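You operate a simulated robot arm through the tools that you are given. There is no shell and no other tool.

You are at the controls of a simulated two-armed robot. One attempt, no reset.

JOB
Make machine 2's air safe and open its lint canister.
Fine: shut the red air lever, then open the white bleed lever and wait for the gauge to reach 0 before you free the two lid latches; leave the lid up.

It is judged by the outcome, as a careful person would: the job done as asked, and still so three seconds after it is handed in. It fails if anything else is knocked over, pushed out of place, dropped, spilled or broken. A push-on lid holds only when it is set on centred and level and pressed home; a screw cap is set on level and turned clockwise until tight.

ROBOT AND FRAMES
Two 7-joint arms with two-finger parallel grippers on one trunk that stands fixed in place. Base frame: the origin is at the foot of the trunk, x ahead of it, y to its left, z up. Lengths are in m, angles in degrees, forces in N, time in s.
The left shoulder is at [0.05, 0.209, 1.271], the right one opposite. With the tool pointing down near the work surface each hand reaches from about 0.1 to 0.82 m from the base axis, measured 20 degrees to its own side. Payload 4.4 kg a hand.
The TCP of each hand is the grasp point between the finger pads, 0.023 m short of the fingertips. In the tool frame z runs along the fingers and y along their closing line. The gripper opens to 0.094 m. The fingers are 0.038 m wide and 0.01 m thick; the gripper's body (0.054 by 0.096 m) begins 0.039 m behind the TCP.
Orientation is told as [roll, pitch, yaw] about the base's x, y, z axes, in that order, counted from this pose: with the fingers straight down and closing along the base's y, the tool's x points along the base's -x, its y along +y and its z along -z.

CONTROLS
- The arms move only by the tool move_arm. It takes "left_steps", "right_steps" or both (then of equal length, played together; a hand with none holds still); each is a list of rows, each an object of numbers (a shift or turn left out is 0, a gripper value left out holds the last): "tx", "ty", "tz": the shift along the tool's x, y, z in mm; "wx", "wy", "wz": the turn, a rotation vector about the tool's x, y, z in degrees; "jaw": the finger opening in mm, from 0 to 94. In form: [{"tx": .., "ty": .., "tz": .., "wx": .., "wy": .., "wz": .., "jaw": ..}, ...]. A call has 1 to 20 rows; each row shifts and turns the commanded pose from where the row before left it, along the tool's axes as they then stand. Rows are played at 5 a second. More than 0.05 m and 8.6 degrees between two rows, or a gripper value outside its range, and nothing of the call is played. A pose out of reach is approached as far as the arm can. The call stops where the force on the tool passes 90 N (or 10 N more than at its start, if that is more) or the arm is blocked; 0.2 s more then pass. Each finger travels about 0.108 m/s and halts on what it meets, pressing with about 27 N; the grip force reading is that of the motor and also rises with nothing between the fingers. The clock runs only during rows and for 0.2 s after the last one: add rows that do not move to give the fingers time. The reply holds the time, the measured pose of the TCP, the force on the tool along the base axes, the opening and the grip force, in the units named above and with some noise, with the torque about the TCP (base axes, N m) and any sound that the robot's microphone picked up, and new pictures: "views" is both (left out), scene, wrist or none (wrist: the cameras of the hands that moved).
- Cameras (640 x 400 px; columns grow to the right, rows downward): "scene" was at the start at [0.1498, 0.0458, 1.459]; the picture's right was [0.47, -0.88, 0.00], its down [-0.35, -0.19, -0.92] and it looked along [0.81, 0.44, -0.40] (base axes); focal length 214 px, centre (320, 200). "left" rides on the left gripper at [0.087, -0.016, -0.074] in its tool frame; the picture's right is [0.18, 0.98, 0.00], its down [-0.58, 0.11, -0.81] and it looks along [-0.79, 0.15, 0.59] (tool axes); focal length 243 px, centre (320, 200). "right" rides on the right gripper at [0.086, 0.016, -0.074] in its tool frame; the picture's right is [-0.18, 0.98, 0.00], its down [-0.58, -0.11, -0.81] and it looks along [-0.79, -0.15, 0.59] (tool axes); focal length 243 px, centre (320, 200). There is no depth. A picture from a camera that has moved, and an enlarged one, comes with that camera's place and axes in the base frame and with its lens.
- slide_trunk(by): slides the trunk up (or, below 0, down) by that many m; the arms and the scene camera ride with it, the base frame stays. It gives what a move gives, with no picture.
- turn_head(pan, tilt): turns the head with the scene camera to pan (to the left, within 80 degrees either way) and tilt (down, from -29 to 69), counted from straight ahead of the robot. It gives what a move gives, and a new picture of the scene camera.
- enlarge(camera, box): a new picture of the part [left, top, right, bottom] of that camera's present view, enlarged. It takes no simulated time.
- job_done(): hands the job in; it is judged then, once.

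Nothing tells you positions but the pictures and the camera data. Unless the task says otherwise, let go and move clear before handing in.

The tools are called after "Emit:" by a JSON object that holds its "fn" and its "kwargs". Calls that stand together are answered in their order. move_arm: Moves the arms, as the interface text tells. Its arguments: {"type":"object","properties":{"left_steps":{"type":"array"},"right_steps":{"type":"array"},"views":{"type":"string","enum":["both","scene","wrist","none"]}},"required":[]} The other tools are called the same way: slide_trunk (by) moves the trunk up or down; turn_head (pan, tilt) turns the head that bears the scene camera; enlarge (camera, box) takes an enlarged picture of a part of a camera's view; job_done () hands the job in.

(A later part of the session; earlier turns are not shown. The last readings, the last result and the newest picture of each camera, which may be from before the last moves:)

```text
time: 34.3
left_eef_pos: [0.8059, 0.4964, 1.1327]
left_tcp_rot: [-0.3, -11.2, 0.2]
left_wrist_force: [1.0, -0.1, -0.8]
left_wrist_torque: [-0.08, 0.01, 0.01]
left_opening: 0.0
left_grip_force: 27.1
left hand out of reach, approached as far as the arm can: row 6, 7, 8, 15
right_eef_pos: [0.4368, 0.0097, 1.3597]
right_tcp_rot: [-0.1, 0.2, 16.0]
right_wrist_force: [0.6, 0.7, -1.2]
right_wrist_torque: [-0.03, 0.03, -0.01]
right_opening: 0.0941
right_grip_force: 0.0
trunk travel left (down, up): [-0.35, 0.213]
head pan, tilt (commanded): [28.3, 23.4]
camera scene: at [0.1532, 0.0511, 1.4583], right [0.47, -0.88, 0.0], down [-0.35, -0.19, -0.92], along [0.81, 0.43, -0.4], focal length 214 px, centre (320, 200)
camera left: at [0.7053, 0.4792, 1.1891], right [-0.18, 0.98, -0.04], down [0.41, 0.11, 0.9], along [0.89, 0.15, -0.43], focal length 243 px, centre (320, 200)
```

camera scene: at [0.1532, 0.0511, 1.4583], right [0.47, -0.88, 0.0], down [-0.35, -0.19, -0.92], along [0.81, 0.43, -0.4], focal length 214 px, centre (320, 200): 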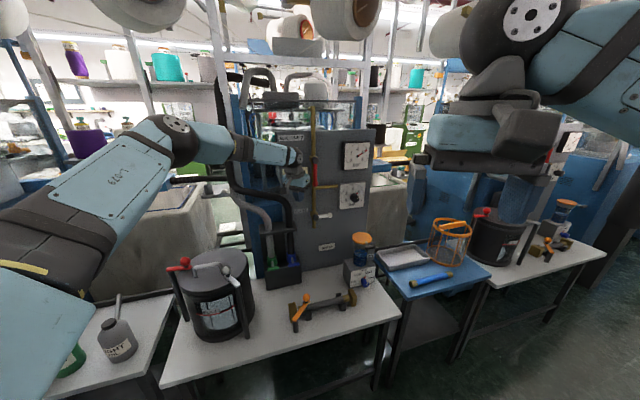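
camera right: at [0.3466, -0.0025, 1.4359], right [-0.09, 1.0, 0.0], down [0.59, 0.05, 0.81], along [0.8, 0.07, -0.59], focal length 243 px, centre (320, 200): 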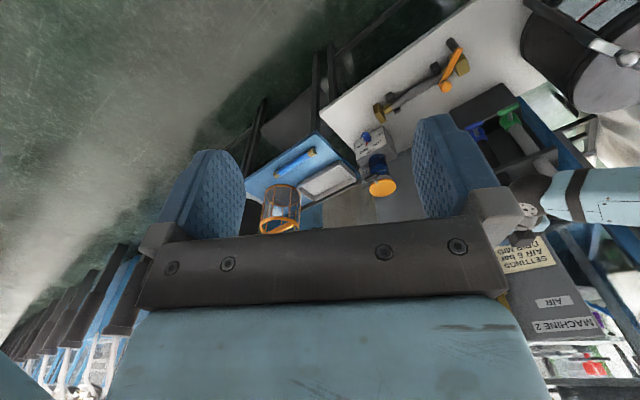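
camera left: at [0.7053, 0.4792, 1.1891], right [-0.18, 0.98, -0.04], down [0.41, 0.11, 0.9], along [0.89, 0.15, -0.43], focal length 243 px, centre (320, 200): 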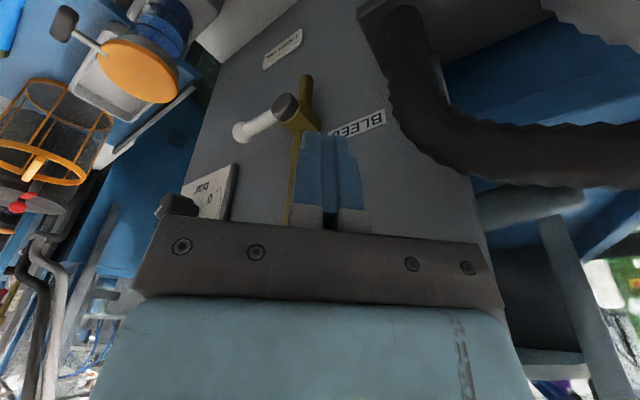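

The hand ended near the panel but touched nothing; the arm is still in the stuck posture. I'll bring the hand back near its starting pose to release the upper arm, then approach again with the tool down.

Emit:
{"fn": "move_arm", "kwargs": {"left_steps": [{"tx": 40}, {"tx": 40}, {"tx": 40}, {"wy": 5.5}, {"wy": 5.5}, {"tx": 32, "tz": -33}, {"tx": 32, "tz": -33}, {"tx": 32, "tz": -33}, {"tx": 32, "tz": -33}, {"tx": 32, "tz": -33}, {"tx": 32, "tz": -33}, {"tx": 32, "tz": -33}, {"tx": 32, "tz": -33}], "views": "both"}}

```text
time: 37.1
left_eef_pos: [0.426, 0.487, 1.3809]
left_tcp_rot: [-0.1, -0.4, 0.1]
left_wrist_force: [0.0, 0.3, 0.2]
left_wrist_torque: [0.02, 0.0, 0.0]
left_opening: 0.0
left_grip_force: 27.0
right_eef_pos: [0.4318, 0.0064, 1.3617]
right_tcp_rot: [0.0, 0.0, 15.9]
right_wrist_force: [-0.2, 0.4, 0.5]
right_wrist_torque: [0.0, -0.01, 0.01]
right_opening: 0.0938
right_grip_force: 0.2
trunk travel left (down, up): [-0.35, 0.213]
head pan, tilt (commanded): [28.3, 23.4]
camera scene: at [0.1481, 0.0454, 1.4593], right [0.47, -0.88, 0.0], down [-0.35, -0.19, -0.92], along [0.81, 0.44, -0.4], focal length 214 px, centre (320, 200)
camera left: at [0.3379, 0.4705, 1.4541], right [-0.19, 0.98, 0.0], down [0.58, 0.11, 0.81], along [0.8, 0.15, -0.59], focal length 243 px, centre (320, 200)
```

scene: 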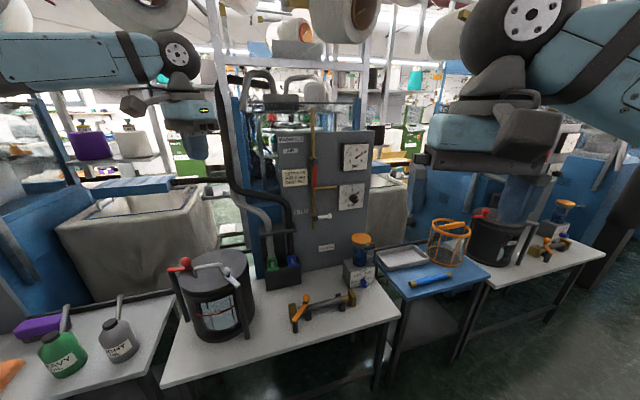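
left: 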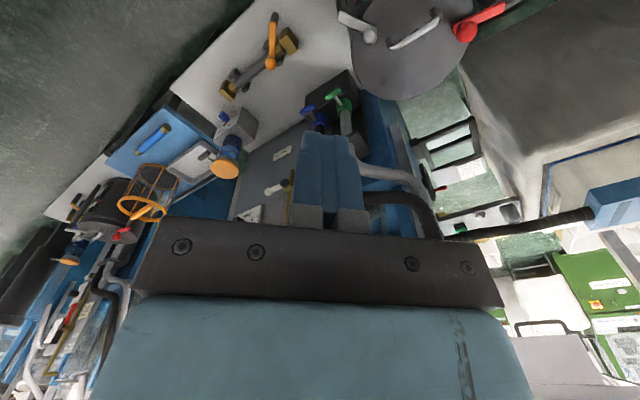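

The arm is back near its starting posture. Now I'll go down and forward with the tool pointing down, so the upper arm drops and swings forward.

Emit:
{"fn": "move_arm", "kwargs": {"left_steps": [{"tx": -10, "ty": -30, "tz": 20}, {"tx": -10, "ty": -30, "tz": 30}, {"tx": -10, "ty": -30, "tz": 35}, {"tx": -10, "ty": -30, "tz": 35}, {"tx": -10, "ty": -20, "tz": 40}, {"tx": -10, "ty": -10, "tz": 40}, {"tx": -10, "tz": 40}, {"tx": -10, "tz": 40}], "views": "scene"}}

```text
time: 38.9
left_eef_pos: [0.5114, 0.3389, 1.0983]
left_tcp_rot: [-0.1, -0.3, 0.1]
left_wrist_force: [1.2, 0.3, 0.7]
left_wrist_torque: [-0.04, 0.03, 0.0]
left_opening: 0.0
left_grip_force: 26.8
right_eef_pos: [0.4355, 0.0062, 1.3606]
right_tcp_rot: [0.0, 0.2, 15.9]
right_wrist_force: [0.2, -0.1, -0.1]
right_wrist_torque: [0.01, 0.01, 0.01]
right_opening: 0.0937
right_grip_force: 0.0
trunk travel left (down, up): [-0.35, 0.213]
head pan, tilt (commanded): [28.3, 23.4]
camera scene: at [0.1516, 0.0463, 1.4588], right [0.47, -0.88, 0.0], down [-0.35, -0.19, -0.92], along [0.81, 0.44, -0.4], focal length 214 px, centre (320, 200)
```

scene: 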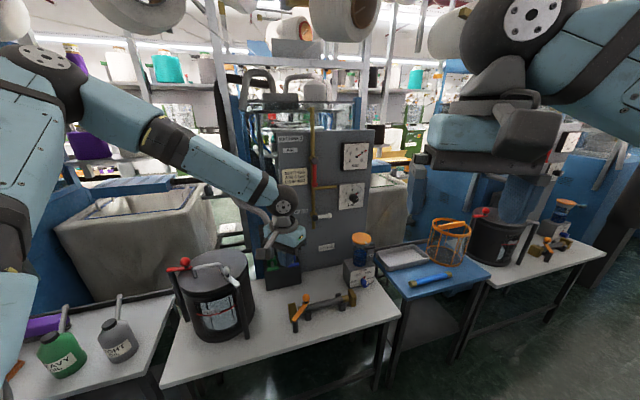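

The elbow is high and to the left. I'll raise the trunk and reach down and forward with the tool down, so the arm has to straighten.

Emit:
{"fn": "slide_trunk", "kwargs": {"by": 0.2}}

Emit:
{"fn": "move_arm", "kwargs": {"left_steps": [{"tz": 45}, {"tz": 45}, {"tz": 45}, {"tz": 45}, {"tz": 20}, {"tx": -30, "ty": -5}, {"tx": -30, "ty": -5}, {"tx": -30, "ty": -5}, {"tx": -30, "ty": -5}, {"tx": -30, "ty": -5}, {"tx": -30, "ty": -5}, {"tx": -30, "ty": -5}], "views": "scene"}}

```text
time: 41.0
left_eef_pos: [0.5102, 0.3397, 1.3008]
left_tcp_rot: [-0.1, -0.4, 0.1]
left_wrist_force: [0.4, 0.0, 0.5]
left_wrist_torque: [0.0, 0.02, 0.01]
left_opening: 0.0
left_grip_force: 27.1
right_eef_pos: [0.4323, 0.0067, 1.5613]
right_tcp_rot: [0.0, -0.1, 16.0]
right_wrist_force: [0.3, -1.3, 0.6]
right_wrist_torque: [-0.04, 0.02, 0.0]
right_opening: 0.094
right_grip_force: 0.0
trunk travel left (down, up): [-0.55, 0.013]
head pan, tilt (commanded): [28.3, 23.4]
```

```text
time: 43.6
left_eef_pos: [0.6567, 0.353, 1.1839]
left_tcp_rot: [0.0, -0.4, 0.1]
left_wrist_force: [0.2, -0.3, -0.2]
left_wrist_torque: [0.0, 0.0, 0.0]
left_opening: 0.0
left_grip_force: 26.9
left hand out of reach, approached as far as the arm can: row 6, 7, 8, 9, 10, 11, 12
right_eef_pos: [0.4339, 0.0052, 1.5611]
right_tcp_rot: [0.0, 0.0, 16.0]
right_wrist_force: [-1.0, 1.1, -0.4]
right_wrist_torque: [-0.01, 0.04, -0.03]
right_opening: 0.0938
right_grip_force: 0.1
trunk travel left (down, up): [-0.55, 0.013]
head pan, tilt (commanded): [28.3, 23.4]
camera scene: at [0.15, 0.0457, 1.659], right [0.47, -0.88, 0.0], down [-0.35, -0.19, -0.92], along [0.81, 0.44, -0.4], focal length 214 px, centre (320, 200)
```

scene: 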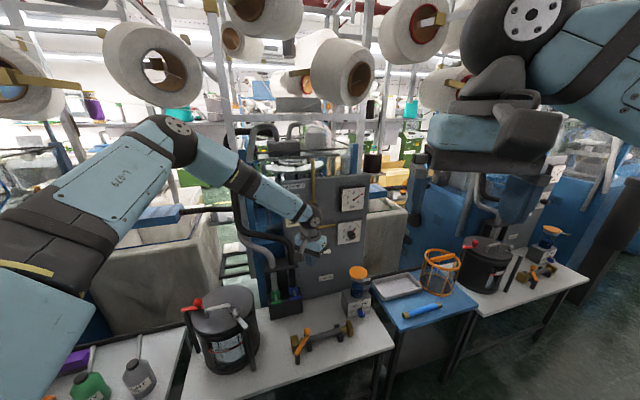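

The elbow stops at one shoulder limit, so the furthest reach comes from keeping the hand in line with the forearm and the elbow level with the target. I'll raise the hand, tilt it forward, then lower the trunk so the elbow is at lever height.

Emit:
{"fn": "move_arm", "kwargs": {"left_steps": [{"tz": -48}, {"tz": -48}, {"tz": -48}, {"tz": -48}, {"tz": -48}, {"tz": -48}, {"tz": -48}, {"wy": -7.5}, {"wy": -7.5}, {"wy": -7.5}, {"wy": -7.5}, {"wy": -7.5}, {"wy": -7.5}, {"wy": -7.5}, {"wy": -7.5}, {"wy": -7.5}, {"wy": -7.5}, {"wy": -7.5}, {"wy": -7}], "views": "scene"}}

```text
time: 47.6
left_eef_pos: [0.6538, 0.3529, 1.5215]
left_tcp_rot: [-61.6, -89.8, 61.6]
left_wrist_force: [-0.1, -0.1, 0.4]
left_wrist_torque: [0.0, -0.02, 0.0]
left_opening: 0.0003
left_grip_force: 26.7
right_eef_pos: [0.4331, 0.0053, 1.561]
right_tcp_rot: [0.0, 0.1, 16.0]
right_wrist_force: [0.4, 0.1, -0.4]
right_wrist_torque: [0.0, -0.03, -0.01]
right_opening: 0.0938
right_grip_force: 0.0
trunk travel left (down, up): [-0.55, 0.013]
head pan, tilt (commanded): [28.3, 23.4]
camera scene: at [0.1505, 0.0466, 1.659], right [0.47, -0.88, 0.0], down [-0.35, -0.19, -0.92], along [0.81, 0.44, -0.4], focal length 214 px, centre (320, 200)
```

scene: 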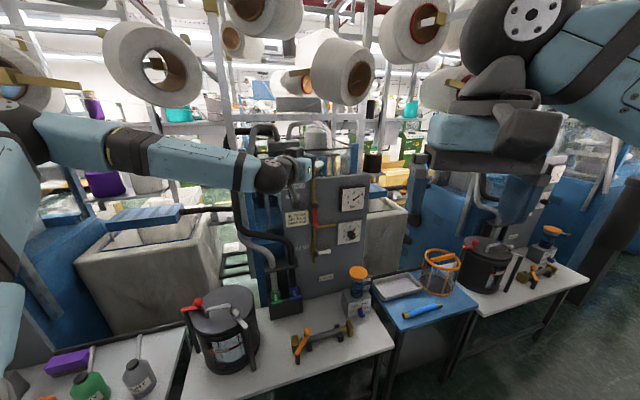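

Emit:
{"fn": "slide_trunk", "kwargs": {"by": -0.385}}

Emit:
{"fn": "move_arm", "kwargs": {"left_steps": [{"wx": -6, "tx": -25}, {"wx": -6, "tx": -25}, {"tz": 30, "ty": 20}, {"tz": 30, "ty": 20}, {"tz": 30, "ty": 20}, {"tz": 20, "ty": 10}], "views": "both"}}

```text
time: 51.3
left_eef_pos: [0.6519, 0.352, 1.1364]
left_tcp_rot: [-5.4, -89.8, 5.5]
left_wrist_force: [0.1, -0.1, -0.8]
left_wrist_torque: [0.0, 0.04, 0.0]
left_opening: 0.0001
left_grip_force: 27.0
right_eef_pos: [0.4331, 0.0054, 1.1749]
right_tcp_rot: [0.0, 0.0, 16.0]
right_wrist_force: [0.4, 0.0, 0.1]
right_wrist_torque: [0.0, 0.02, 0.01]
right_opening: 0.0941
right_grip_force: 0.1
trunk travel left (down, up): [-0.165, 0.398]
head pan, tilt (commanded): [28.3, 23.4]
```

```text
time: 52.7
left_eef_pos: [0.7457, 0.4437, 1.1862]
left_tcp_rot: [14.8, -89.9, -2.7]
left_wrist_force: [0.4, 0.6, -0.9]
left_wrist_torque: [-0.02, 0.02, -0.02]
left_opening: 0.0
left_grip_force: 26.8
right_eef_pos: [0.4338, 0.0058, 1.176]
right_tcp_rot: [0.0, 0.1, 16.0]
right_wrist_force: [0.4, -0.6, 0.2]
right_wrist_torque: [0.01, 0.02, -0.03]
right_opening: 0.0941
right_grip_force: 0.1
trunk travel left (down, up): [-0.165, 0.398]
head pan, tilt (commanded): [28.3, 23.4]
camera scene: at [0.15, 0.0456, 1.274], right [0.47, -0.88, 0.0], down [-0.35, -0.19, -0.92], along [0.81, 0.44, -0.4], focal length 214 px, centre (320, 200)
camera left: at [0.6758, 0.4126, 1.1004], right [-0.21, 0.96, -0.18], down [-0.81, -0.06, 0.58], along [0.55, 0.27, 0.79], focal length 243 px, centre (320, 200)
```

scene: 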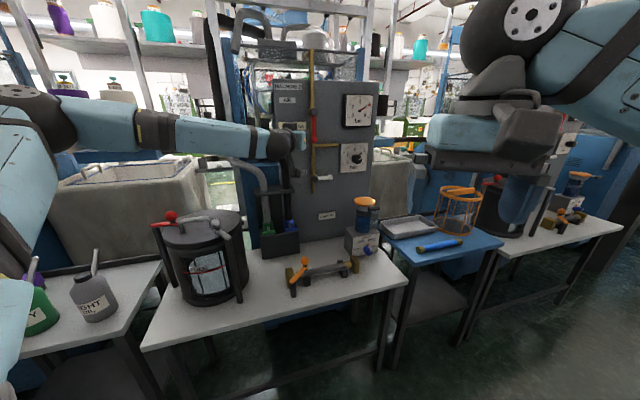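
left: 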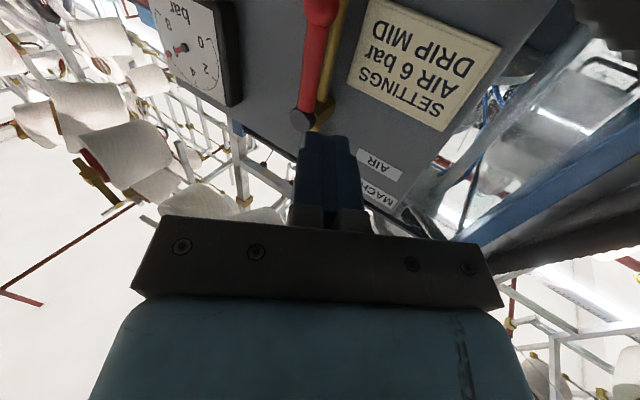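

The posture is much better now, with the forearm stretched forward. I'll bring the fingertips in to the left of the red bar.

Emit:
{"fn": "move_arm", "kwargs": {"left_steps": [{"tz": 28.9, "ty": 8.1, "tx": -1.5}, {"tz": 28.9, "ty": 8.1, "tx": -1.5}, {"tz": 28.9, "ty": 8.1, "tx": -1.5}, {"tz": 25, "ty": 7, "tx": -1.5}], "views": "wrist"}}

Emit:
{"fn": "enlarge", "kwargs": {"camera": "scene", "box": [260, 60, 390, 220]}}

```text
time: 53.7
left_eef_pos: [0.8484, 0.4966, 1.1913]
left_tcp_rot: [5.5, -89.8, 6.6]
left_wrist_force: [0.7, -0.2, -0.3]
left_wrist_torque: [0.01, 0.0, 0.02]
left_opening: 0.0001
left_grip_force: 27.3
right_eef_pos: [0.4342, 0.0062, 1.1755]
right_tcp_rot: [0.0, -0.1, 16.0]
right_wrist_force: [-0.2, -0.5, -0.8]
right_wrist_torque: [0.0, 0.01, -0.01]
right_opening: 0.0939
right_grip_force: 0.0
trunk travel left (down, up): [-0.165, 0.398]
head pan, tilt (commanded): [28.3, 23.4]
camera left: at [0.7773, 0.4638, 1.104], right [-0.21, 0.96, -0.18], down [-0.81, -0.06, 0.58], along [0.55, 0.27, 0.79], focal length 243 px, centre (320, 200)
```

left: 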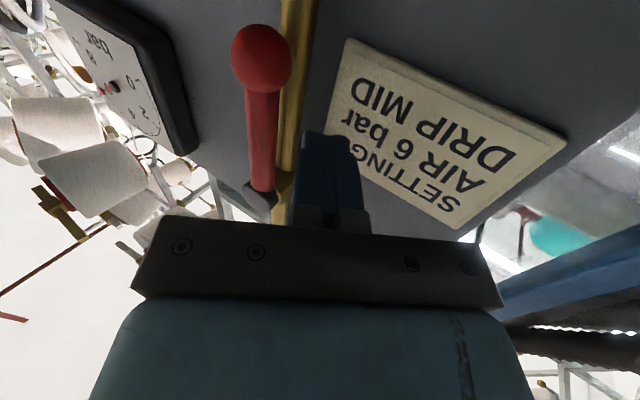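

```text
2.50 times, centred on (325, 140) of scene
camera zoom: at [0.1502, 0.0459, 1.2739], right [0.47, -0.88, 0.0], down [-0.35, -0.19, -0.92], along [0.81, 0.44, -0.4], focal length 536 px, centre (308, 350)
```

zoom: 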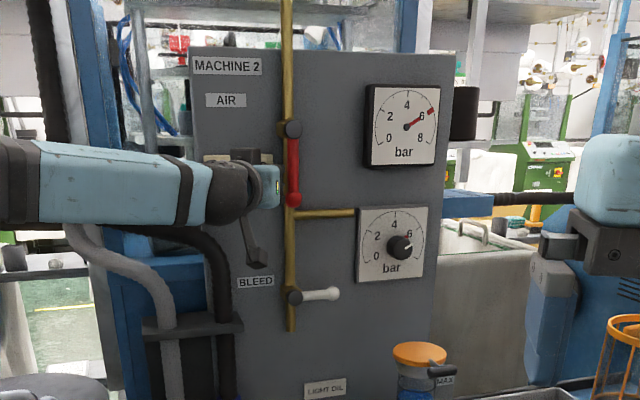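

The fingertip is about 2 cm left of the red bar at the right depth. Now I'll push gently to the right to about 15°.

Emit:
{"fn": "move_arm", "kwargs": {"left_steps": [{"tz": 4, "ty": -5.5}, {"tz": 4, "ty": -5.5}, {"tz": 4, "ty": -5.5}, {"tz": 4, "ty": -5.5}, {"tz": 4, "ty": -5.5}, {}], "views": "wrist"}}

Emit:
{"fn": "enlarge", "kwargs": {"camera": "scene", "box": [280, 70, 380, 190]}}

```text
time: 55.1
left_eef_pos: [0.8667, 0.4811, 1.1931]
left_tcp_rot: [-77.9, -89.7, 90.2]
left_wrist_force: [-70.6, 15.5, -26.7]
left_wrist_torque: [-0.1, 0.12, 0.11]
left_opening: 0.0
left_grip_force: 27.1
right_eef_pos: [0.4274, 0.0081, 1.1787]
right_tcp_rot: [-0.3, -0.3, 16.0]
right_wrist_force: [-0.1, 0.0, -0.3]
right_wrist_torque: [0.01, 0.02, 0.02]
right_opening: 0.094
right_grip_force: 0.0
trunk travel left (down, up): [-0.165, 0.398]
head pan, tilt (commanded): [28.3, 23.4]
camera left: at [0.797, 0.4497, 1.1051], right [-0.21, 0.96, -0.19], down [-0.81, -0.06, 0.58], along [0.55, 0.28, 0.79], focal length 243 px, centre (320, 200)
```

left: 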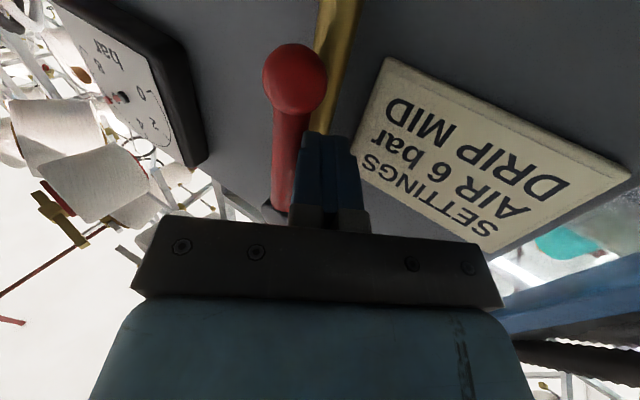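

```text
3.33 times, centred on (330, 130) of scene
camera zoom: at [0.1432, 0.0503, 1.2745], right [0.47, -0.88, 0.01], down [-0.34, -0.19, -0.92], along [0.81, 0.43, -0.39], focal length 715 px, centre (287, 433)
```

zoom: 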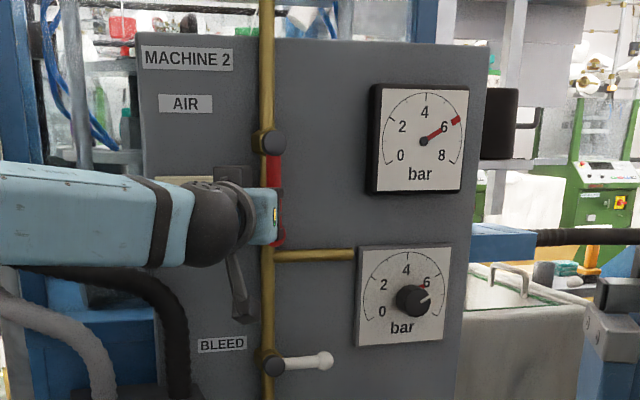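

The lever resisted hard (about 60 N) and barely moved, so it doesn't turn to the right. I'll back off, pass in front of it to its right side and try pushing it left.

Emit:
{"fn": "move_arm", "kwargs": {"left_steps": [{"tz": -6.5, "ty": 10}, {"tz": -30}, {"tz": -30}, {"wx": -5}, {"wx": -5}, {"tz": 12.8, "ty": -33.7}, {"tz": 12.8, "ty": -33.7}, {"tz": 12.8, "ty": -33.7}], "views": "wrist"}}

Emit:
{"fn": "enlarge", "kwargs": {"camera": "scene", "box": [280, 70, 380, 190]}}

```text
time: 56.9
left_eef_pos: [0.8806, 0.3915, 1.1902]
left_tcp_rot: [25.0, -89.8, -2.7]
left_wrist_force: [-0.4, 0.6, 0.0]
left_wrist_torque: [0.01, 0.0, 0.04]
left_opening: 0.0
left_grip_force: 27.2
right_eef_pos: [0.4339, 0.0041, 1.1754]
right_tcp_rot: [0.1, 0.1, 16.0]
right_wrist_force: [-0.2, -0.2, 0.3]
right_wrist_torque: [0.02, -0.03, -0.05]
right_opening: 0.0939
right_grip_force: 0.1
trunk travel left (down, up): [-0.165, 0.398]
head pan, tilt (commanded): [28.3, 23.4]
camera left: at [0.816, 0.3488, 1.1035], right [-0.37, 0.91, -0.18], down [-0.79, -0.2, 0.58], along [0.5, 0.36, 0.79], focal length 243 px, centre (320, 200)
```

left: 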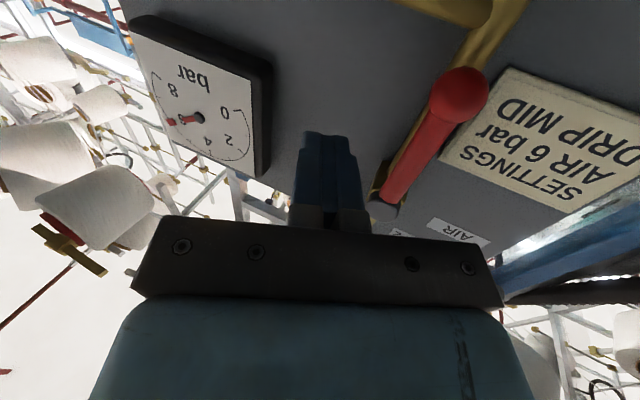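

```text
3.33 times, centred on (330, 130) of scene
camera zoom: at [0.1508, 0.0454, 1.2739], right [0.47, -0.88, 0.0], down [-0.35, -0.19, -0.92], along [0.81, 0.44, -0.4], focal length 715 px, centre (287, 433)
```

zoom: 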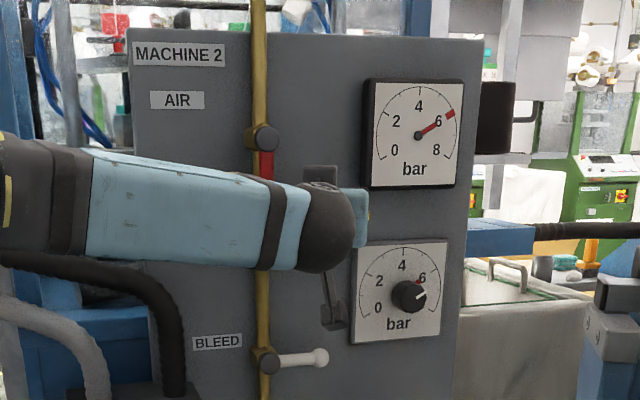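

The fingertips are now to the right of the red lever. I'll go in to lever depth and then push left gently.

Emit:
{"fn": "move_arm", "kwargs": {"left_steps": [{"tz": 16, "ty": 8.6}, {"tz": 16, "ty": 8.6}, {"tz": 16, "ty": 8.6}], "views": "wrist"}}

```text
time: 57.7
left_eef_pos: [0.9136, 0.4359, 1.1899]
left_tcp_rot: [15.8, -89.8, 6.2]
left_wrist_force: [0.7, -0.4, -0.1]
left_wrist_torque: [-0.02, 0.0, 0.01]
left_opening: 0.0
left_grip_force: 26.9
right_eef_pos: [0.4325, 0.0069, 1.1768]
right_tcp_rot: [0.0, 0.1, 16.0]
right_wrist_force: [-0.3, -0.3, 0.0]
right_wrist_torque: [0.01, -0.01, 0.0]
right_opening: 0.094
right_grip_force: 0.0
trunk travel left (down, up): [-0.165, 0.398]
head pan, tilt (commanded): [28.3, 23.4]
camera left: at [0.8493, 0.3919, 1.1044], right [-0.37, 0.91, -0.18], down [-0.79, -0.2, 0.58], along [0.49, 0.36, 0.79], focal length 243 px, centre (320, 200)
```

left: 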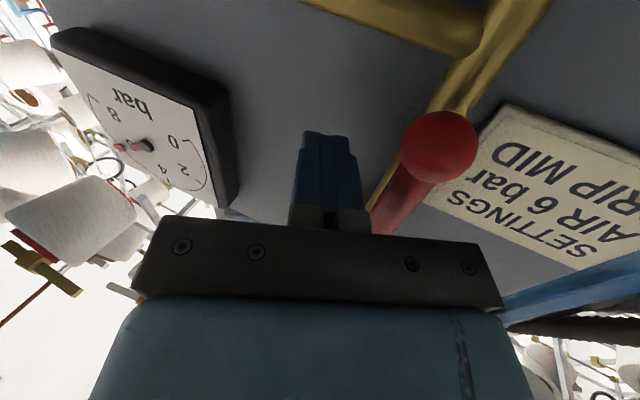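

Emit:
{"fn": "move_arm", "kwargs": {"left_steps": [{"tz": -2.9, "ty": 6.8, "tx": 0.6}, {"tz": -2.9, "ty": 6.8, "tx": 0.6}, {"tz": -2.9, "ty": 6.8, "tx": 0.6}, {"tz": -2.9, "ty": 6.8, "tx": 0.6}, {"tz": -2.9, "ty": 6.8, "tx": 0.6}, {}], "views": "wrist"}}

Emit:
{"fn": "enlarge", "kwargs": {"camera": "scene", "box": [280, 70, 380, 190]}}

```text
time: 59.1
left_eef_pos: [0.8897, 0.4592, 1.1889]
left_tcp_rot: [29.9, -89.9, -7.9]
left_wrist_force: [-2.9, -5.4, -0.6]
left_wrist_torque: [0.06, -0.03, 0.01]
left_opening: 0.0
left_grip_force: 27.3
right_eef_pos: [0.4333, 0.0052, 1.1777]
right_tcp_rot: [0.0, 0.0, 16.0]
right_wrist_force: [0.7, 0.9, -0.6]
right_wrist_torque: [-0.02, 0.04, 0.01]
right_opening: 0.094
right_grip_force: 0.1
trunk travel left (down, up): [-0.165, 0.398]
head pan, tilt (commanded): [28.3, 23.4]
camera left: at [0.8243, 0.4157, 1.1027], right [-0.37, 0.91, -0.18], down [-0.79, -0.2, 0.58], along [0.49, 0.36, 0.79], focal length 243 px, centre (320, 200)
```

left: 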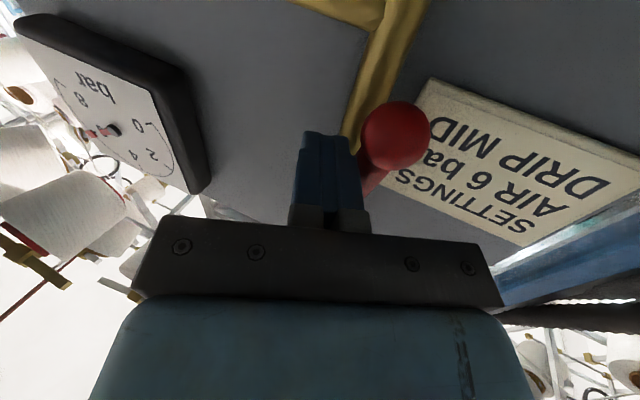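

```text
3.33 times, centred on (330, 130) of scene
camera zoom: at [0.1496, 0.0451, 1.2741], right [0.47, -0.88, 0.0], down [-0.35, -0.19, -0.92], along [0.81, 0.44, -0.4], focal length 715 px, centre (287, 433)
```

zoom: 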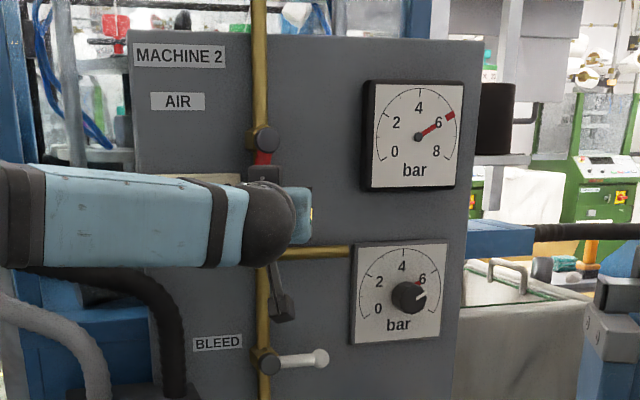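

The lever turns left easily (about 6 N), and the red ball has swung off the pipe line. I'll keep following its arc to about 75°.

Emit:
{"fn": "move_arm", "kwargs": {"left_steps": [{"tz": -3.9, "ty": 9.1, "tx": 1.9}, {"tz": -3.9, "ty": 9.1, "tx": 1.9}, {"tz": -3.5, "ty": 8.2, "tx": -1.5}, {"tz": -3.5, "ty": 8.2, "tx": -1.5}, {"tz": -3.4, "ty": 8, "tx": -4.2}, {"tz": -3.4, "ty": 8, "tx": -4.2}, {"tz": -3, "ty": 7, "tx": -7.2}, {"tz": -3, "ty": 7, "tx": -7.2}, {}], "views": "wrist"}}

Emit:
{"fn": "enlarge", "kwargs": {"camera": "scene", "box": [280, 70, 380, 190]}}

```text
time: 61.1
left_eef_pos: [0.8383, 0.5105, 1.2094]
left_tcp_rot: [13.9, -89.8, 8.3]
left_wrist_force: [0.7, -1.1, -0.5]
left_wrist_torque: [0.01, 0.02, 0.0]
left_opening: 0.0
left_grip_force: 26.6
right_eef_pos: [0.4334, 0.0058, 1.1771]
right_tcp_rot: [0.0, 0.0, 16.1]
right_wrist_force: [-0.8, 0.3, 0.8]
right_wrist_torque: [0.01, -0.01, 0.01]
right_opening: 0.0941
right_grip_force: 0.1
trunk travel left (down, up): [-0.165, 0.398]
head pan, tilt (commanded): [28.3, 23.4]
camera left: at [0.7742, 0.4664, 1.124], right [-0.37, 0.91, -0.18], down [-0.79, -0.2, 0.58], along [0.49, 0.36, 0.79], focal length 243 px, centre (320, 200)
```

left: 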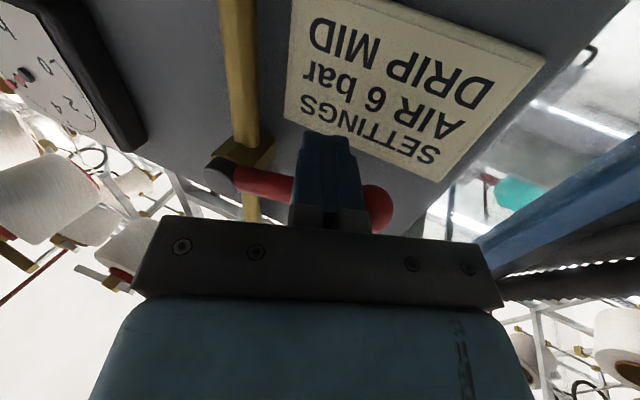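

```text
3.33 times, centred on (330, 130) of scene
camera zoom: at [0.1499, 0.0458, 1.274], right [0.47, -0.88, 0.0], down [-0.35, -0.19, -0.92], along [0.81, 0.44, -0.4], focal length 715 px, centre (287, 433)
```

zoom: 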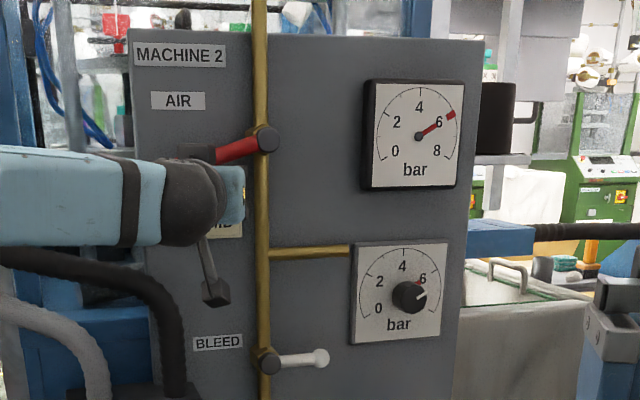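

The red lever is at about 75–80°. I'll push it up to the end stop.

Emit:
{"fn": "move_arm", "kwargs": {"left_steps": [{"tz": -2, "ty": 4.8, "tx": -8}, {"tz": -2, "ty": 4.8, "tx": -8}, {"tz": 0, "ty": 0, "tx": -4}, {}], "views": "wrist"}}

Emit:
{"fn": "enlarge", "kwargs": {"camera": "scene", "box": [280, 70, 380, 190]}}

```text
time: 62.1
left_eef_pos: [0.8328, 0.5155, 1.2303]
left_tcp_rot: [15.0, -89.9, 7.2]
left_wrist_force: [0.0, -0.2, -1.1]
left_wrist_torque: [-0.01, -0.02, -0.01]
left_opening: 0.0002
left_grip_force: 26.8
right_eef_pos: [0.4337, 0.0054, 1.1759]
right_tcp_rot: [0.0, 0.0, 16.0]
right_wrist_force: [-0.1, -0.2, 0.0]
right_wrist_torque: [0.02, 0.0, -0.02]
right_opening: 0.0941
right_grip_force: 0.0
trunk travel left (down, up): [-0.165, 0.398]
head pan, tilt (commanded): [28.3, 23.4]
camera left: at [0.768, 0.4733, 1.1442], right [-0.37, 0.91, -0.18], down [-0.79, -0.2, 0.58], along [0.49, 0.36, 0.79], focal length 243 px, centre (320, 200)
```

left: 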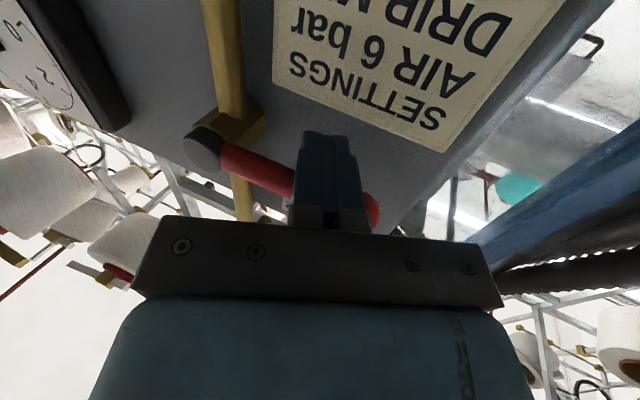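

```text
3.33 times, centred on (330, 130) of scene
camera zoom: at [0.1499, 0.0459, 1.274], right [0.47, -0.88, 0.0], down [-0.35, -0.19, -0.92], along [0.81, 0.44, -0.4], focal length 715 px, centre (287, 433)
```

zoom: 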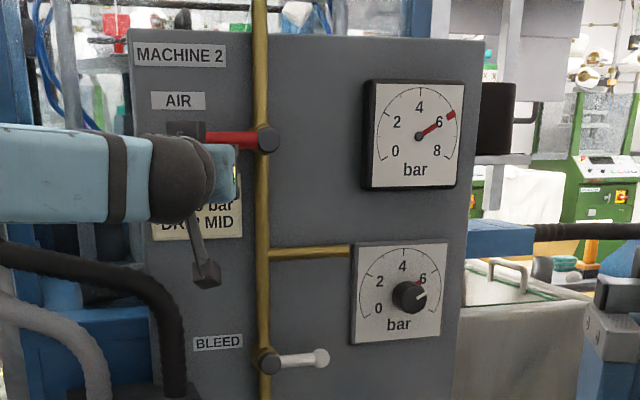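

Emit:
{"fn": "move_arm", "kwargs": {"left_steps": [{"tx": -3}, {"tx": -3}, {"tx": -3}, {}], "views": "wrist"}}

Emit:
{"fn": "enlarge", "kwargs": {"camera": "scene", "box": [280, 70, 380, 190]}}

```text
time: 63.1
left_eef_pos: [0.8344, 0.5185, 1.2316]
left_tcp_rot: [9.9, -89.4, 12.4]
left_wrist_force: [-9.4, -4.9, -29.5]
left_wrist_torque: [-0.06, 0.13, 0.0]
left_opening: 0.0
left_grip_force: 27.1
right_eef_pos: [0.4347, 0.0081, 1.1742]
right_tcp_rot: [0.0, 0.2, 16.0]
right_wrist_force: [0.6, -0.5, -0.6]
right_wrist_torque: [0.02, 0.03, 0.01]
right_opening: 0.094
right_grip_force: 0.0
trunk travel left (down, up): [-0.165, 0.398]
head pan, tilt (commanded): [28.3, 23.4]
camera left: at [0.7699, 0.4754, 1.1467], right [-0.37, 0.91, -0.18], down [-0.78, -0.2, 0.59], along [0.5, 0.36, 0.79], focal length 243 px, centre (320, 200)
```

left: 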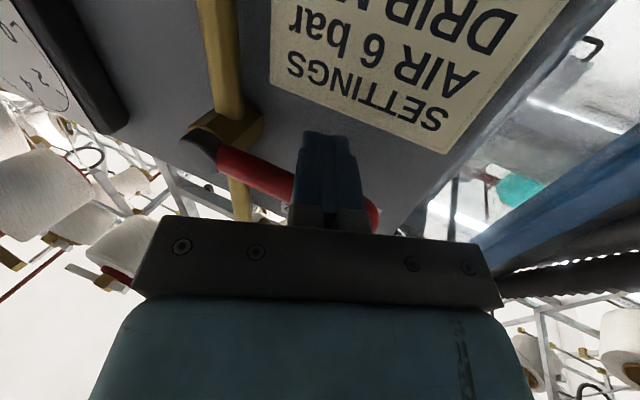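

```text
3.33 times, centred on (330, 130) of scene
camera zoom: at [0.1525, 0.0475, 1.2732], right [0.47, -0.88, 0.0], down [-0.35, -0.19, -0.92], along [0.81, 0.44, -0.4], focal length 715 px, centre (287, 433)
```

zoom: 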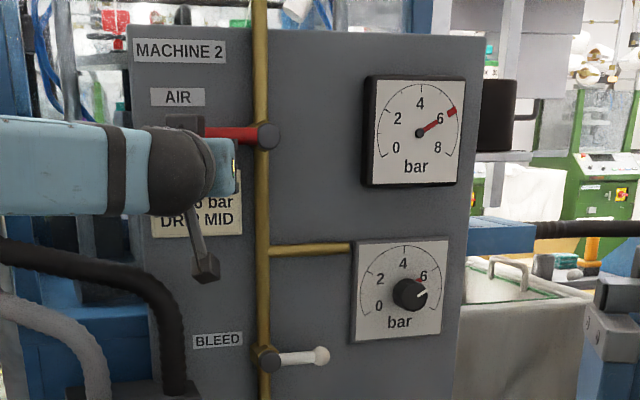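

The red air lever is across the pipe and against its stop, so it's shut. I'll ease off, retract, move right and lower the trunk for the bleed lever.

Emit:
{"fn": "move_arm", "kwargs": {"left_steps": [{"tx": 6}, {"tz": -40}, {"tz": -40}, {"tz": 14, "ty": -32}, {"tz": 14, "ty": -32}, {"tz": 14, "ty": -32}, {"tz": 14, "ty": -32}], "views": "none"}}

Emit:
{"fn": "slide_trunk", "kwargs": {"by": -0.165}}

Emit:
{"fn": "turn_head", "kwargs": {"pan": 28.3, "tilt": 15}}

```text
time: 64.7
left_eef_pos: [0.8578, 0.387, 1.2335]
left_tcp_rot: [17.1, -89.8, 5.0]
left_wrist_force: [-0.1, -0.2, 0.1]
left_wrist_torque: [-0.02, 0.0, 0.02]
left_opening: 0.0
left_grip_force: 27.0
right_eef_pos: [0.4335, 0.0055, 1.1753]
right_tcp_rot: [0.1, 0.0, 15.9]
right_wrist_force: [-0.4, 0.2, 0.7]
right_wrist_torque: [0.03, 0.01, -0.02]
right_opening: 0.094
right_grip_force: 0.0
trunk travel left (down, up): [-0.165, 0.398]
head pan, tilt (commanded): [28.3, 23.4]
```

```text
time: 66.6
left_eef_pos: [0.8568, 0.3855, 1.0692]
left_tcp_rot: [15.2, -90.0, 7.0]
left_wrist_force: [0.6, -0.1, 0.0]
left_wrist_torque: [0.01, 0.0, 0.02]
left_opening: 0.0001
left_grip_force: 27.0
right_eef_pos: [0.4322, 0.0055, 1.0122]
right_tcp_rot: [-0.1, 0.0, 16.0]
right_wrist_force: [-0.6, -0.5, 1.3]
right_wrist_torque: [0.01, 0.01, -0.01]
right_opening: 0.0941
right_grip_force: 0.1
trunk travel left (down, up): [0.0, 0.563]
head pan, tilt (commanded): [28.3, 23.4]
```

```text
time: 67.3
left_eef_pos: [0.8575, 0.3861, 1.0689]
left_tcp_rot: [15.0, -89.8, 7.2]
left_wrist_force: [0.0, -0.5, 0.1]
left_wrist_torque: [-0.02, 0.01, -0.01]
left_opening: 0.0
left_grip_force: 27.7
right_eef_pos: [0.4343, 0.0063, 1.012]
right_tcp_rot: [0.0, 0.0, 15.9]
right_wrist_force: [0.1, -0.4, -0.8]
right_wrist_torque: [0.0, 0.0, -0.01]
right_opening: 0.0939
right_grip_force: 0.1
trunk travel left (down, up): [0.0, 0.563]
head pan, tilt (commanded): [28.3, 15.0]
camera scene: at [0.1506, 0.0462, 1.1226], right [0.47, -0.88, 0.0], down [-0.23, -0.12, -0.97], along [0.85, 0.46, -0.26], focal length 214 px, centre (320, 200)
```

scene: 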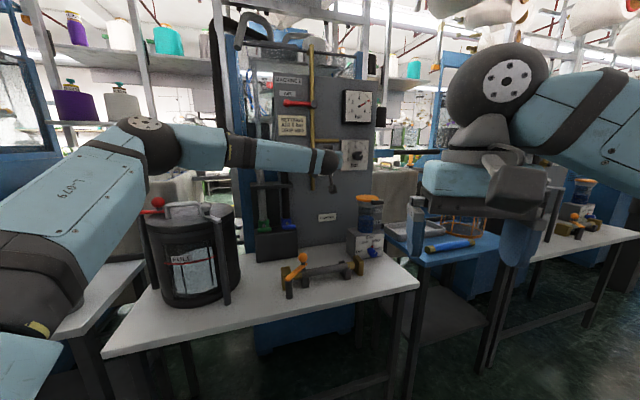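

The red lever clearly points left and stays there. I'll zoom in to check the bleed lever area and bench height before pushing.

Emit:
{"fn": "enlarge", "kwargs": {"camera": "scene", "box": [250, 60, 400, 220]}}

Emit:
{"fn": "enlarge", "kwargs": {"camera": "scene", "box": [100, 180, 420, 380]}}

```text
2.50 times, centred on (325, 140) of scene
camera zoom: at [0.1506, 0.0462, 1.1226], right [0.47, -0.88, 0.0], down [-0.23, -0.12, -0.97], along [0.85, 0.46, -0.26], focal length 536 px, centre (308, 350)
```

zoom: 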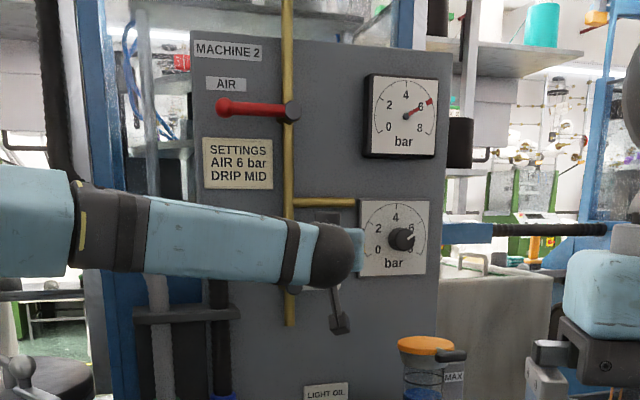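

```text
2.00 times, centred on (260, 280) of scene
camera zoom: at [0.1506, 0.0462, 1.1226], right [0.47, -0.88, 0.0], down [-0.23, -0.12, -0.97], along [0.85, 0.46, -0.26], focal length 429 px, centre (440, 40)
```

zoom: 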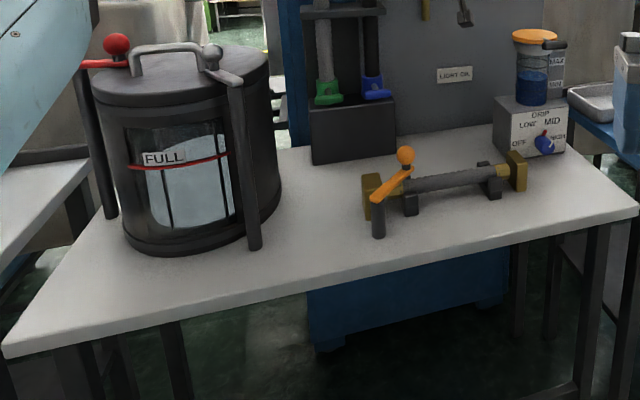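

Bench top is at about z 0.64, so there is plenty of room. I'll go in above the white lever and try pressing it down toward the pipe.

Emit:
{"fn": "move_arm", "kwargs": {"left_steps": [{"tz": 17.5, "ty": 6.6, "tx": 3.5}, {"tz": 17.5, "ty": 6.6, "tx": 3.5}, {"tz": 17.5, "ty": 6.6, "tx": 3.5}, {"tz": 17.3, "ty": 6.6, "tx": 3.5}], "views": "wrist"}}

Emit:
{"fn": "enlarge", "kwargs": {"camera": "scene", "box": [280, 100, 380, 220]}}

```text
time: 68.3
left_eef_pos: [0.9123, 0.4368, 1.0553]
left_tcp_rot: [6.5, -89.8, 15.6]
left_wrist_force: [0.6, -0.2, 0.3]
left_wrist_torque: [-0.02, 0.01, 0.02]
left_opening: 0.0
left_grip_force: 26.9
right_eef_pos: [0.4326, 0.0056, 1.0111]
right_tcp_rot: [0.0, -0.1, 16.0]
right_wrist_force: [0.3, 0.1, 0.0]
right_wrist_torque: [0.02, 0.0, 0.0]
right_opening: 0.094
right_grip_force: 0.0
trunk travel left (down, up): [0.0, 0.563]
head pan, tilt (commanded): [28.3, 15.0]
camera left: at [0.8485, 0.3941, 0.9683], right [-0.37, 0.91, -0.18], down [-0.79, -0.2, 0.58], along [0.49, 0.36, 0.79], focal length 243 px, centre (320, 200)
```

left: 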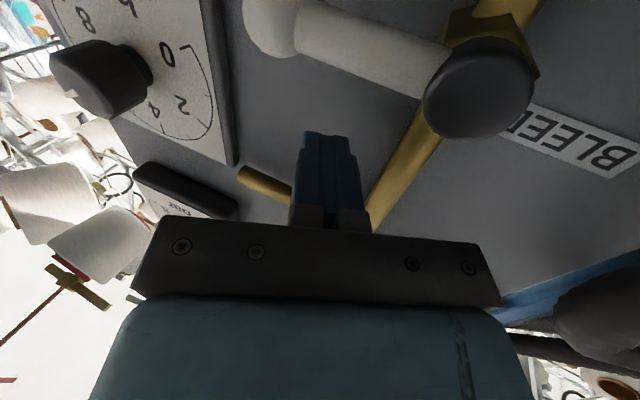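

```text
3.33 times, centred on (330, 160) of scene
camera zoom: at [0.151, 0.0464, 1.1225], right [0.47, -0.88, 0.0], down [-0.23, -0.12, -0.97], along [0.85, 0.46, -0.26], focal length 715 px, centre (287, 333)
```

zoom: 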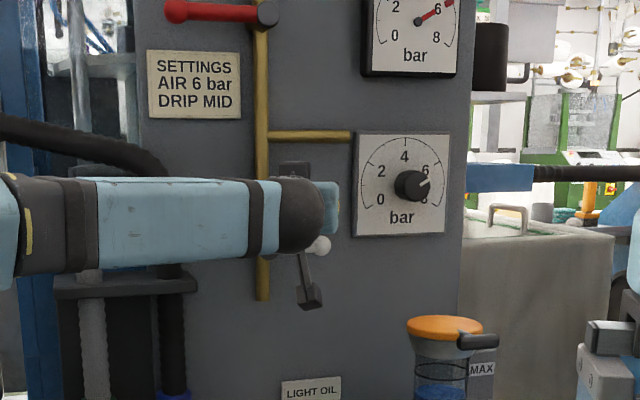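

The fingers are above the white lever at the right depth. I'll press down gently and check the force.

Emit:
{"fn": "move_arm", "kwargs": {"left_steps": [{"tx": 15}, {"tx": 10}, {"tx": 5}, {"tx": 4}, {"tx": 3}, {}], "views": "wrist"}}

Emit:
{"fn": "enlarge", "kwargs": {"camera": "scene", "box": [280, 100, 380, 220]}}

```text
time: 69.7
left_eef_pos: [0.9114, 0.4372, 1.0169]
left_tcp_rot: [16.1, -89.7, 6.1]
left_wrist_force: [0.9, 0.3, -0.1]
left_wrist_torque: [-0.01, -0.02, 0.0]
left_opening: 0.0
left_grip_force: 27.2
right_eef_pos: [0.4333, 0.0055, 1.0115]
right_tcp_rot: [0.0, 0.0, 16.0]
right_wrist_force: [0.3, 0.5, 1.3]
right_wrist_torque: [0.02, 0.03, 0.0]
right_opening: 0.0939
right_grip_force: 0.1
trunk travel left (down, up): [0.0, 0.563]
head pan, tilt (commanded): [28.3, 15.0]
camera left: at [0.848, 0.394, 0.9308], right [-0.37, 0.91, -0.18], down [-0.79, -0.2, 0.58], along [0.49, 0.36, 0.79], focal length 243 px, centre (320, 200)
```

left: 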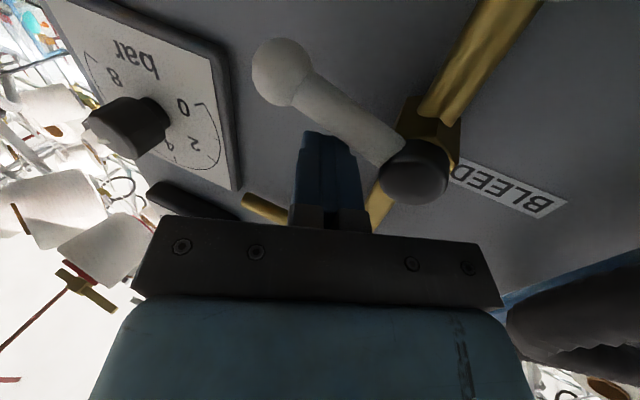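

```text
3.33 times, centred on (330, 160) of scene
camera zoom: at [0.1506, 0.0461, 1.1226], right [0.47, -0.88, 0.0], down [-0.23, -0.12, -0.97], along [0.85, 0.46, -0.26], focal length 715 px, centre (287, 333)
```

zoom: 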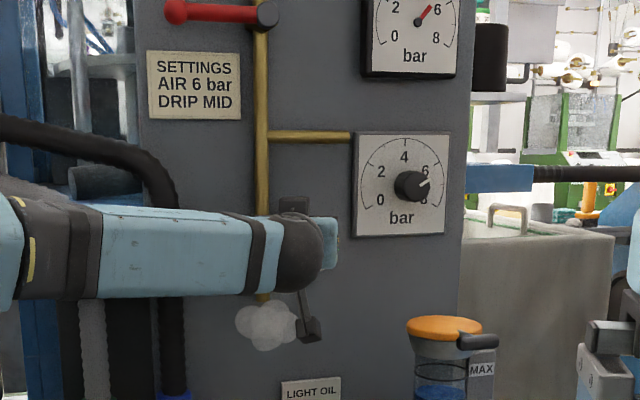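

The white lever turns down freely; air is already puffing out and the gauge is dropping. I'll follow the arc further down, turning the wrist slightly to stay in reach.

Emit:
{"fn": "move_arm", "kwargs": {"left_steps": [{"wx": 7}, {"tz": 2.9, "ty": -3.6, "tx": 7}, {"tz": 2.9, "ty": -3.6, "tx": 7}, {"tx": 7.3}, {"tx": 7.3}, {"tz": -1.3, "ty": 2.3, "tx": 7.3}, {"tz": -1.3, "ty": 2.3, "tx": 7.3}, {"tz": -2.8, "ty": 4.9, "tx": 6.2}, {"tz": -2.8, "ty": 4.9, "tx": 6.2}, {}], "views": "wrist"}}

Emit:
{"fn": "enlarge", "kwargs": {"camera": "scene", "box": [270, 70, 400, 230]}}

```text
time: 71.9
left_eef_pos: [0.9086, 0.4438, 0.963]
left_tcp_rot: [10.8, -89.8, 4.3]
left_wrist_force: [0.0, -0.3, 0.7]
left_wrist_torque: [-0.01, 0.02, 0.01]
left_opening: 0.0001
left_grip_force: 27.2
right_eef_pos: [0.4333, 0.0054, 1.0103]
right_tcp_rot: [0.0, -0.1, 16.1]
right_wrist_force: [-0.6, 0.1, 0.9]
right_wrist_torque: [-0.01, 0.0, 0.0]
right_opening: 0.0941
right_grip_force: 0.2
trunk travel left (down, up): [0.0, 0.563]
head pan, tilt (commanded): [28.3, 15.0]
camera left: at [0.8387, 0.4095, 0.8764], right [-0.26, 0.95, -0.18], down [-0.81, -0.11, 0.58], along [0.53, 0.3, 0.79], focal length 243 px, centre (320, 200)
```

left: 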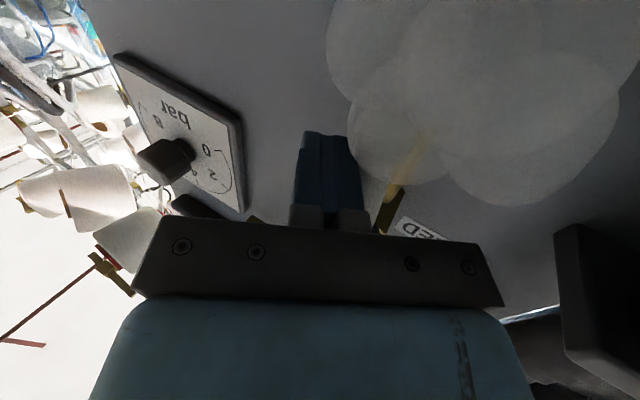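

```text
2.50 times, centred on (335, 150) of scene
camera zoom: at [0.1505, 0.0461, 1.1227], right [0.47, -0.88, 0.0], down [-0.23, -0.12, -0.97], along [0.85, 0.46, -0.26], focal length 536 px, centre (282, 325)
```

zoom: 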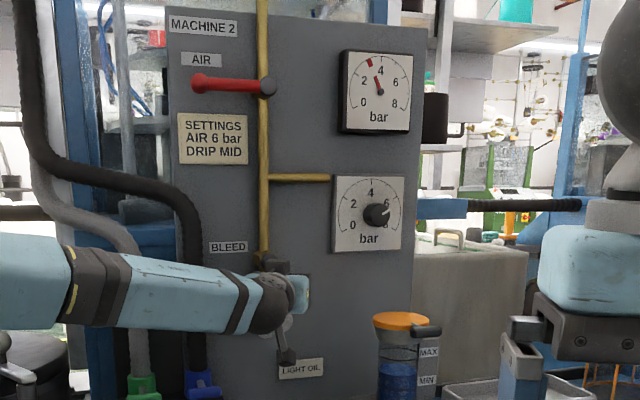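

The gauge is at about 3 and falling. I'll finish the last part of the bleed lever's travel to its stop.

Emit:
{"fn": "move_arm", "kwargs": {"left_steps": [{"tz": -3.9, "ty": 6.8, "tx": 4.1}, {"tz": -3.9, "ty": 6.8, "tx": 4.1}, {"tz": -2, "ty": 3.5}, {}, {}], "views": "wrist"}}

Emit:
{"fn": "enlarge", "kwargs": {"camera": "scene", "box": [270, 70, 400, 230]}}

```text
time: 73.1
left_eef_pos: [0.8931, 0.4523, 0.9593]
left_tcp_rot: [91.5, -89.7, -76.7]
left_wrist_force: [-2.4, -35.8, 10.5]
left_wrist_torque: [-0.59, 0.08, 0.12]
left_opening: 0.0
left_grip_force: 26.7
right_eef_pos: [0.4314, 0.0033, 1.0118]
right_tcp_rot: [0.1, -0.2, 16.0]
right_wrist_force: [0.2, -0.9, 0.1]
right_wrist_torque: [0.01, -0.04, 0.01]
right_opening: 0.0938
right_grip_force: 0.0
trunk travel left (down, up): [0.0, 0.563]
head pan, tilt (commanded): [28.3, 15.0]
camera left: at [0.8241, 0.4172, 0.8716], right [-0.25, 0.95, -0.18], down [-0.81, -0.1, 0.58], along [0.53, 0.29, 0.79], focal length 243 px, centre (320, 200)
```

left: 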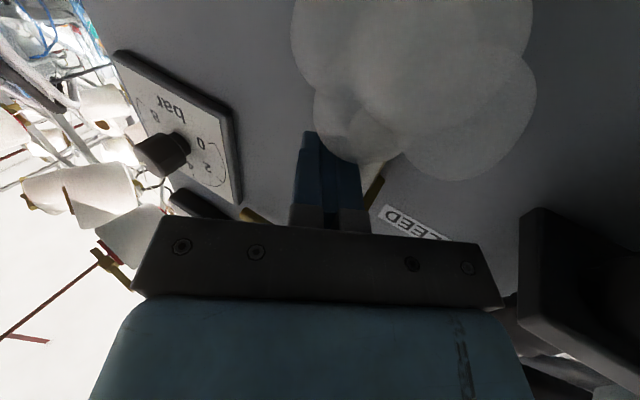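

```text
2.50 times, centred on (335, 150) of scene
camera zoom: at [0.1491, 0.0424, 1.1231], right [0.47, -0.88, 0.0], down [-0.23, -0.12, -0.97], along [0.85, 0.46, -0.26], focal length 536 px, centre (282, 325)
```

zoom: 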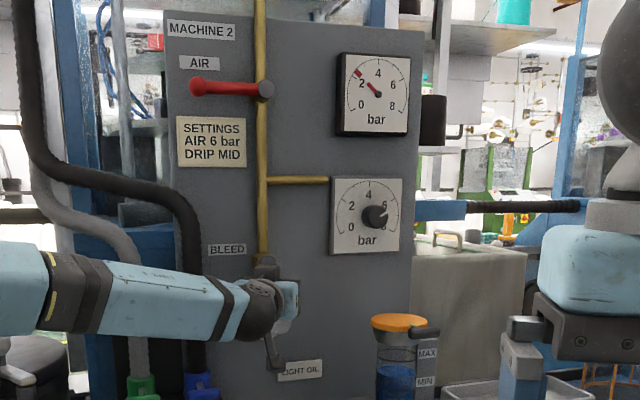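

The bleed lever is at its stop, pointing down, and the gauge is at about 2 and falling. I'll back away from the lever and wait for zero.

Emit:
{"fn": "move_arm", "kwargs": {"left_steps": [{"tz": 6, "ty": -10.4}, {"tz": -30}, {"tz": -30}, {"tz": -40}, {"tz": -40}, {}, {}, {}], "views": "scene"}}

Emit:
{"fn": "enlarge", "kwargs": {"camera": "scene", "box": [270, 70, 400, 230]}}

```text
time: 74.9
left_eef_pos: [0.7677, 0.415, 0.953]
left_tcp_rot: [8.2, -89.8, 7.1]
left_wrist_force: [-0.1, -0.6, -0.5]
left_wrist_torque: [0.01, -0.02, -0.02]
left_opening: 0.0004
left_grip_force: 26.8
right_eef_pos: [0.4335, 0.0053, 1.0112]
right_tcp_rot: [0.0, 0.0, 16.0]
right_wrist_force: [0.8, 0.9, 0.4]
right_wrist_torque: [0.03, -0.01, -0.01]
right_opening: 0.0941
right_grip_force: 0.1
trunk travel left (down, up): [0.0, 0.563]
head pan, tilt (commanded): [28.3, 15.0]
camera scene: at [0.1506, 0.0462, 1.1226], right [0.47, -0.88, 0.0], down [-0.23, -0.12, -0.97], along [0.85, 0.46, -0.26], focal length 214 px, centre (320, 200)
```

scene: 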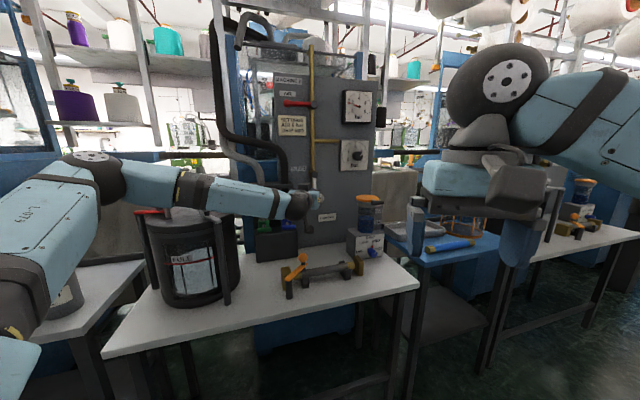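

```text
2.50 times, centred on (335, 150) of scene
camera zoom: at [0.1506, 0.0462, 1.1226], right [0.47, -0.88, 0.0], down [-0.23, -0.12, -0.97], along [0.85, 0.46, -0.26], focal length 536 px, centre (282, 325)
```

zoom: 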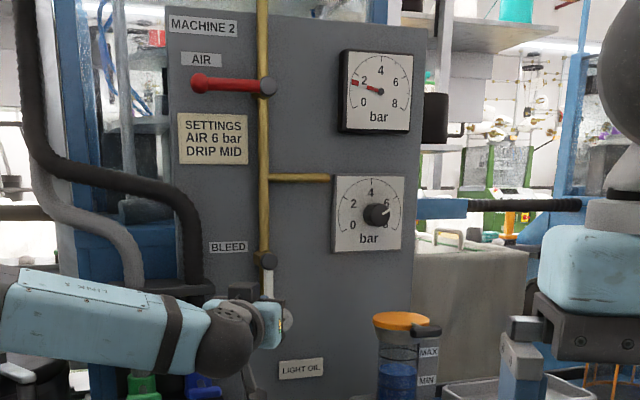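

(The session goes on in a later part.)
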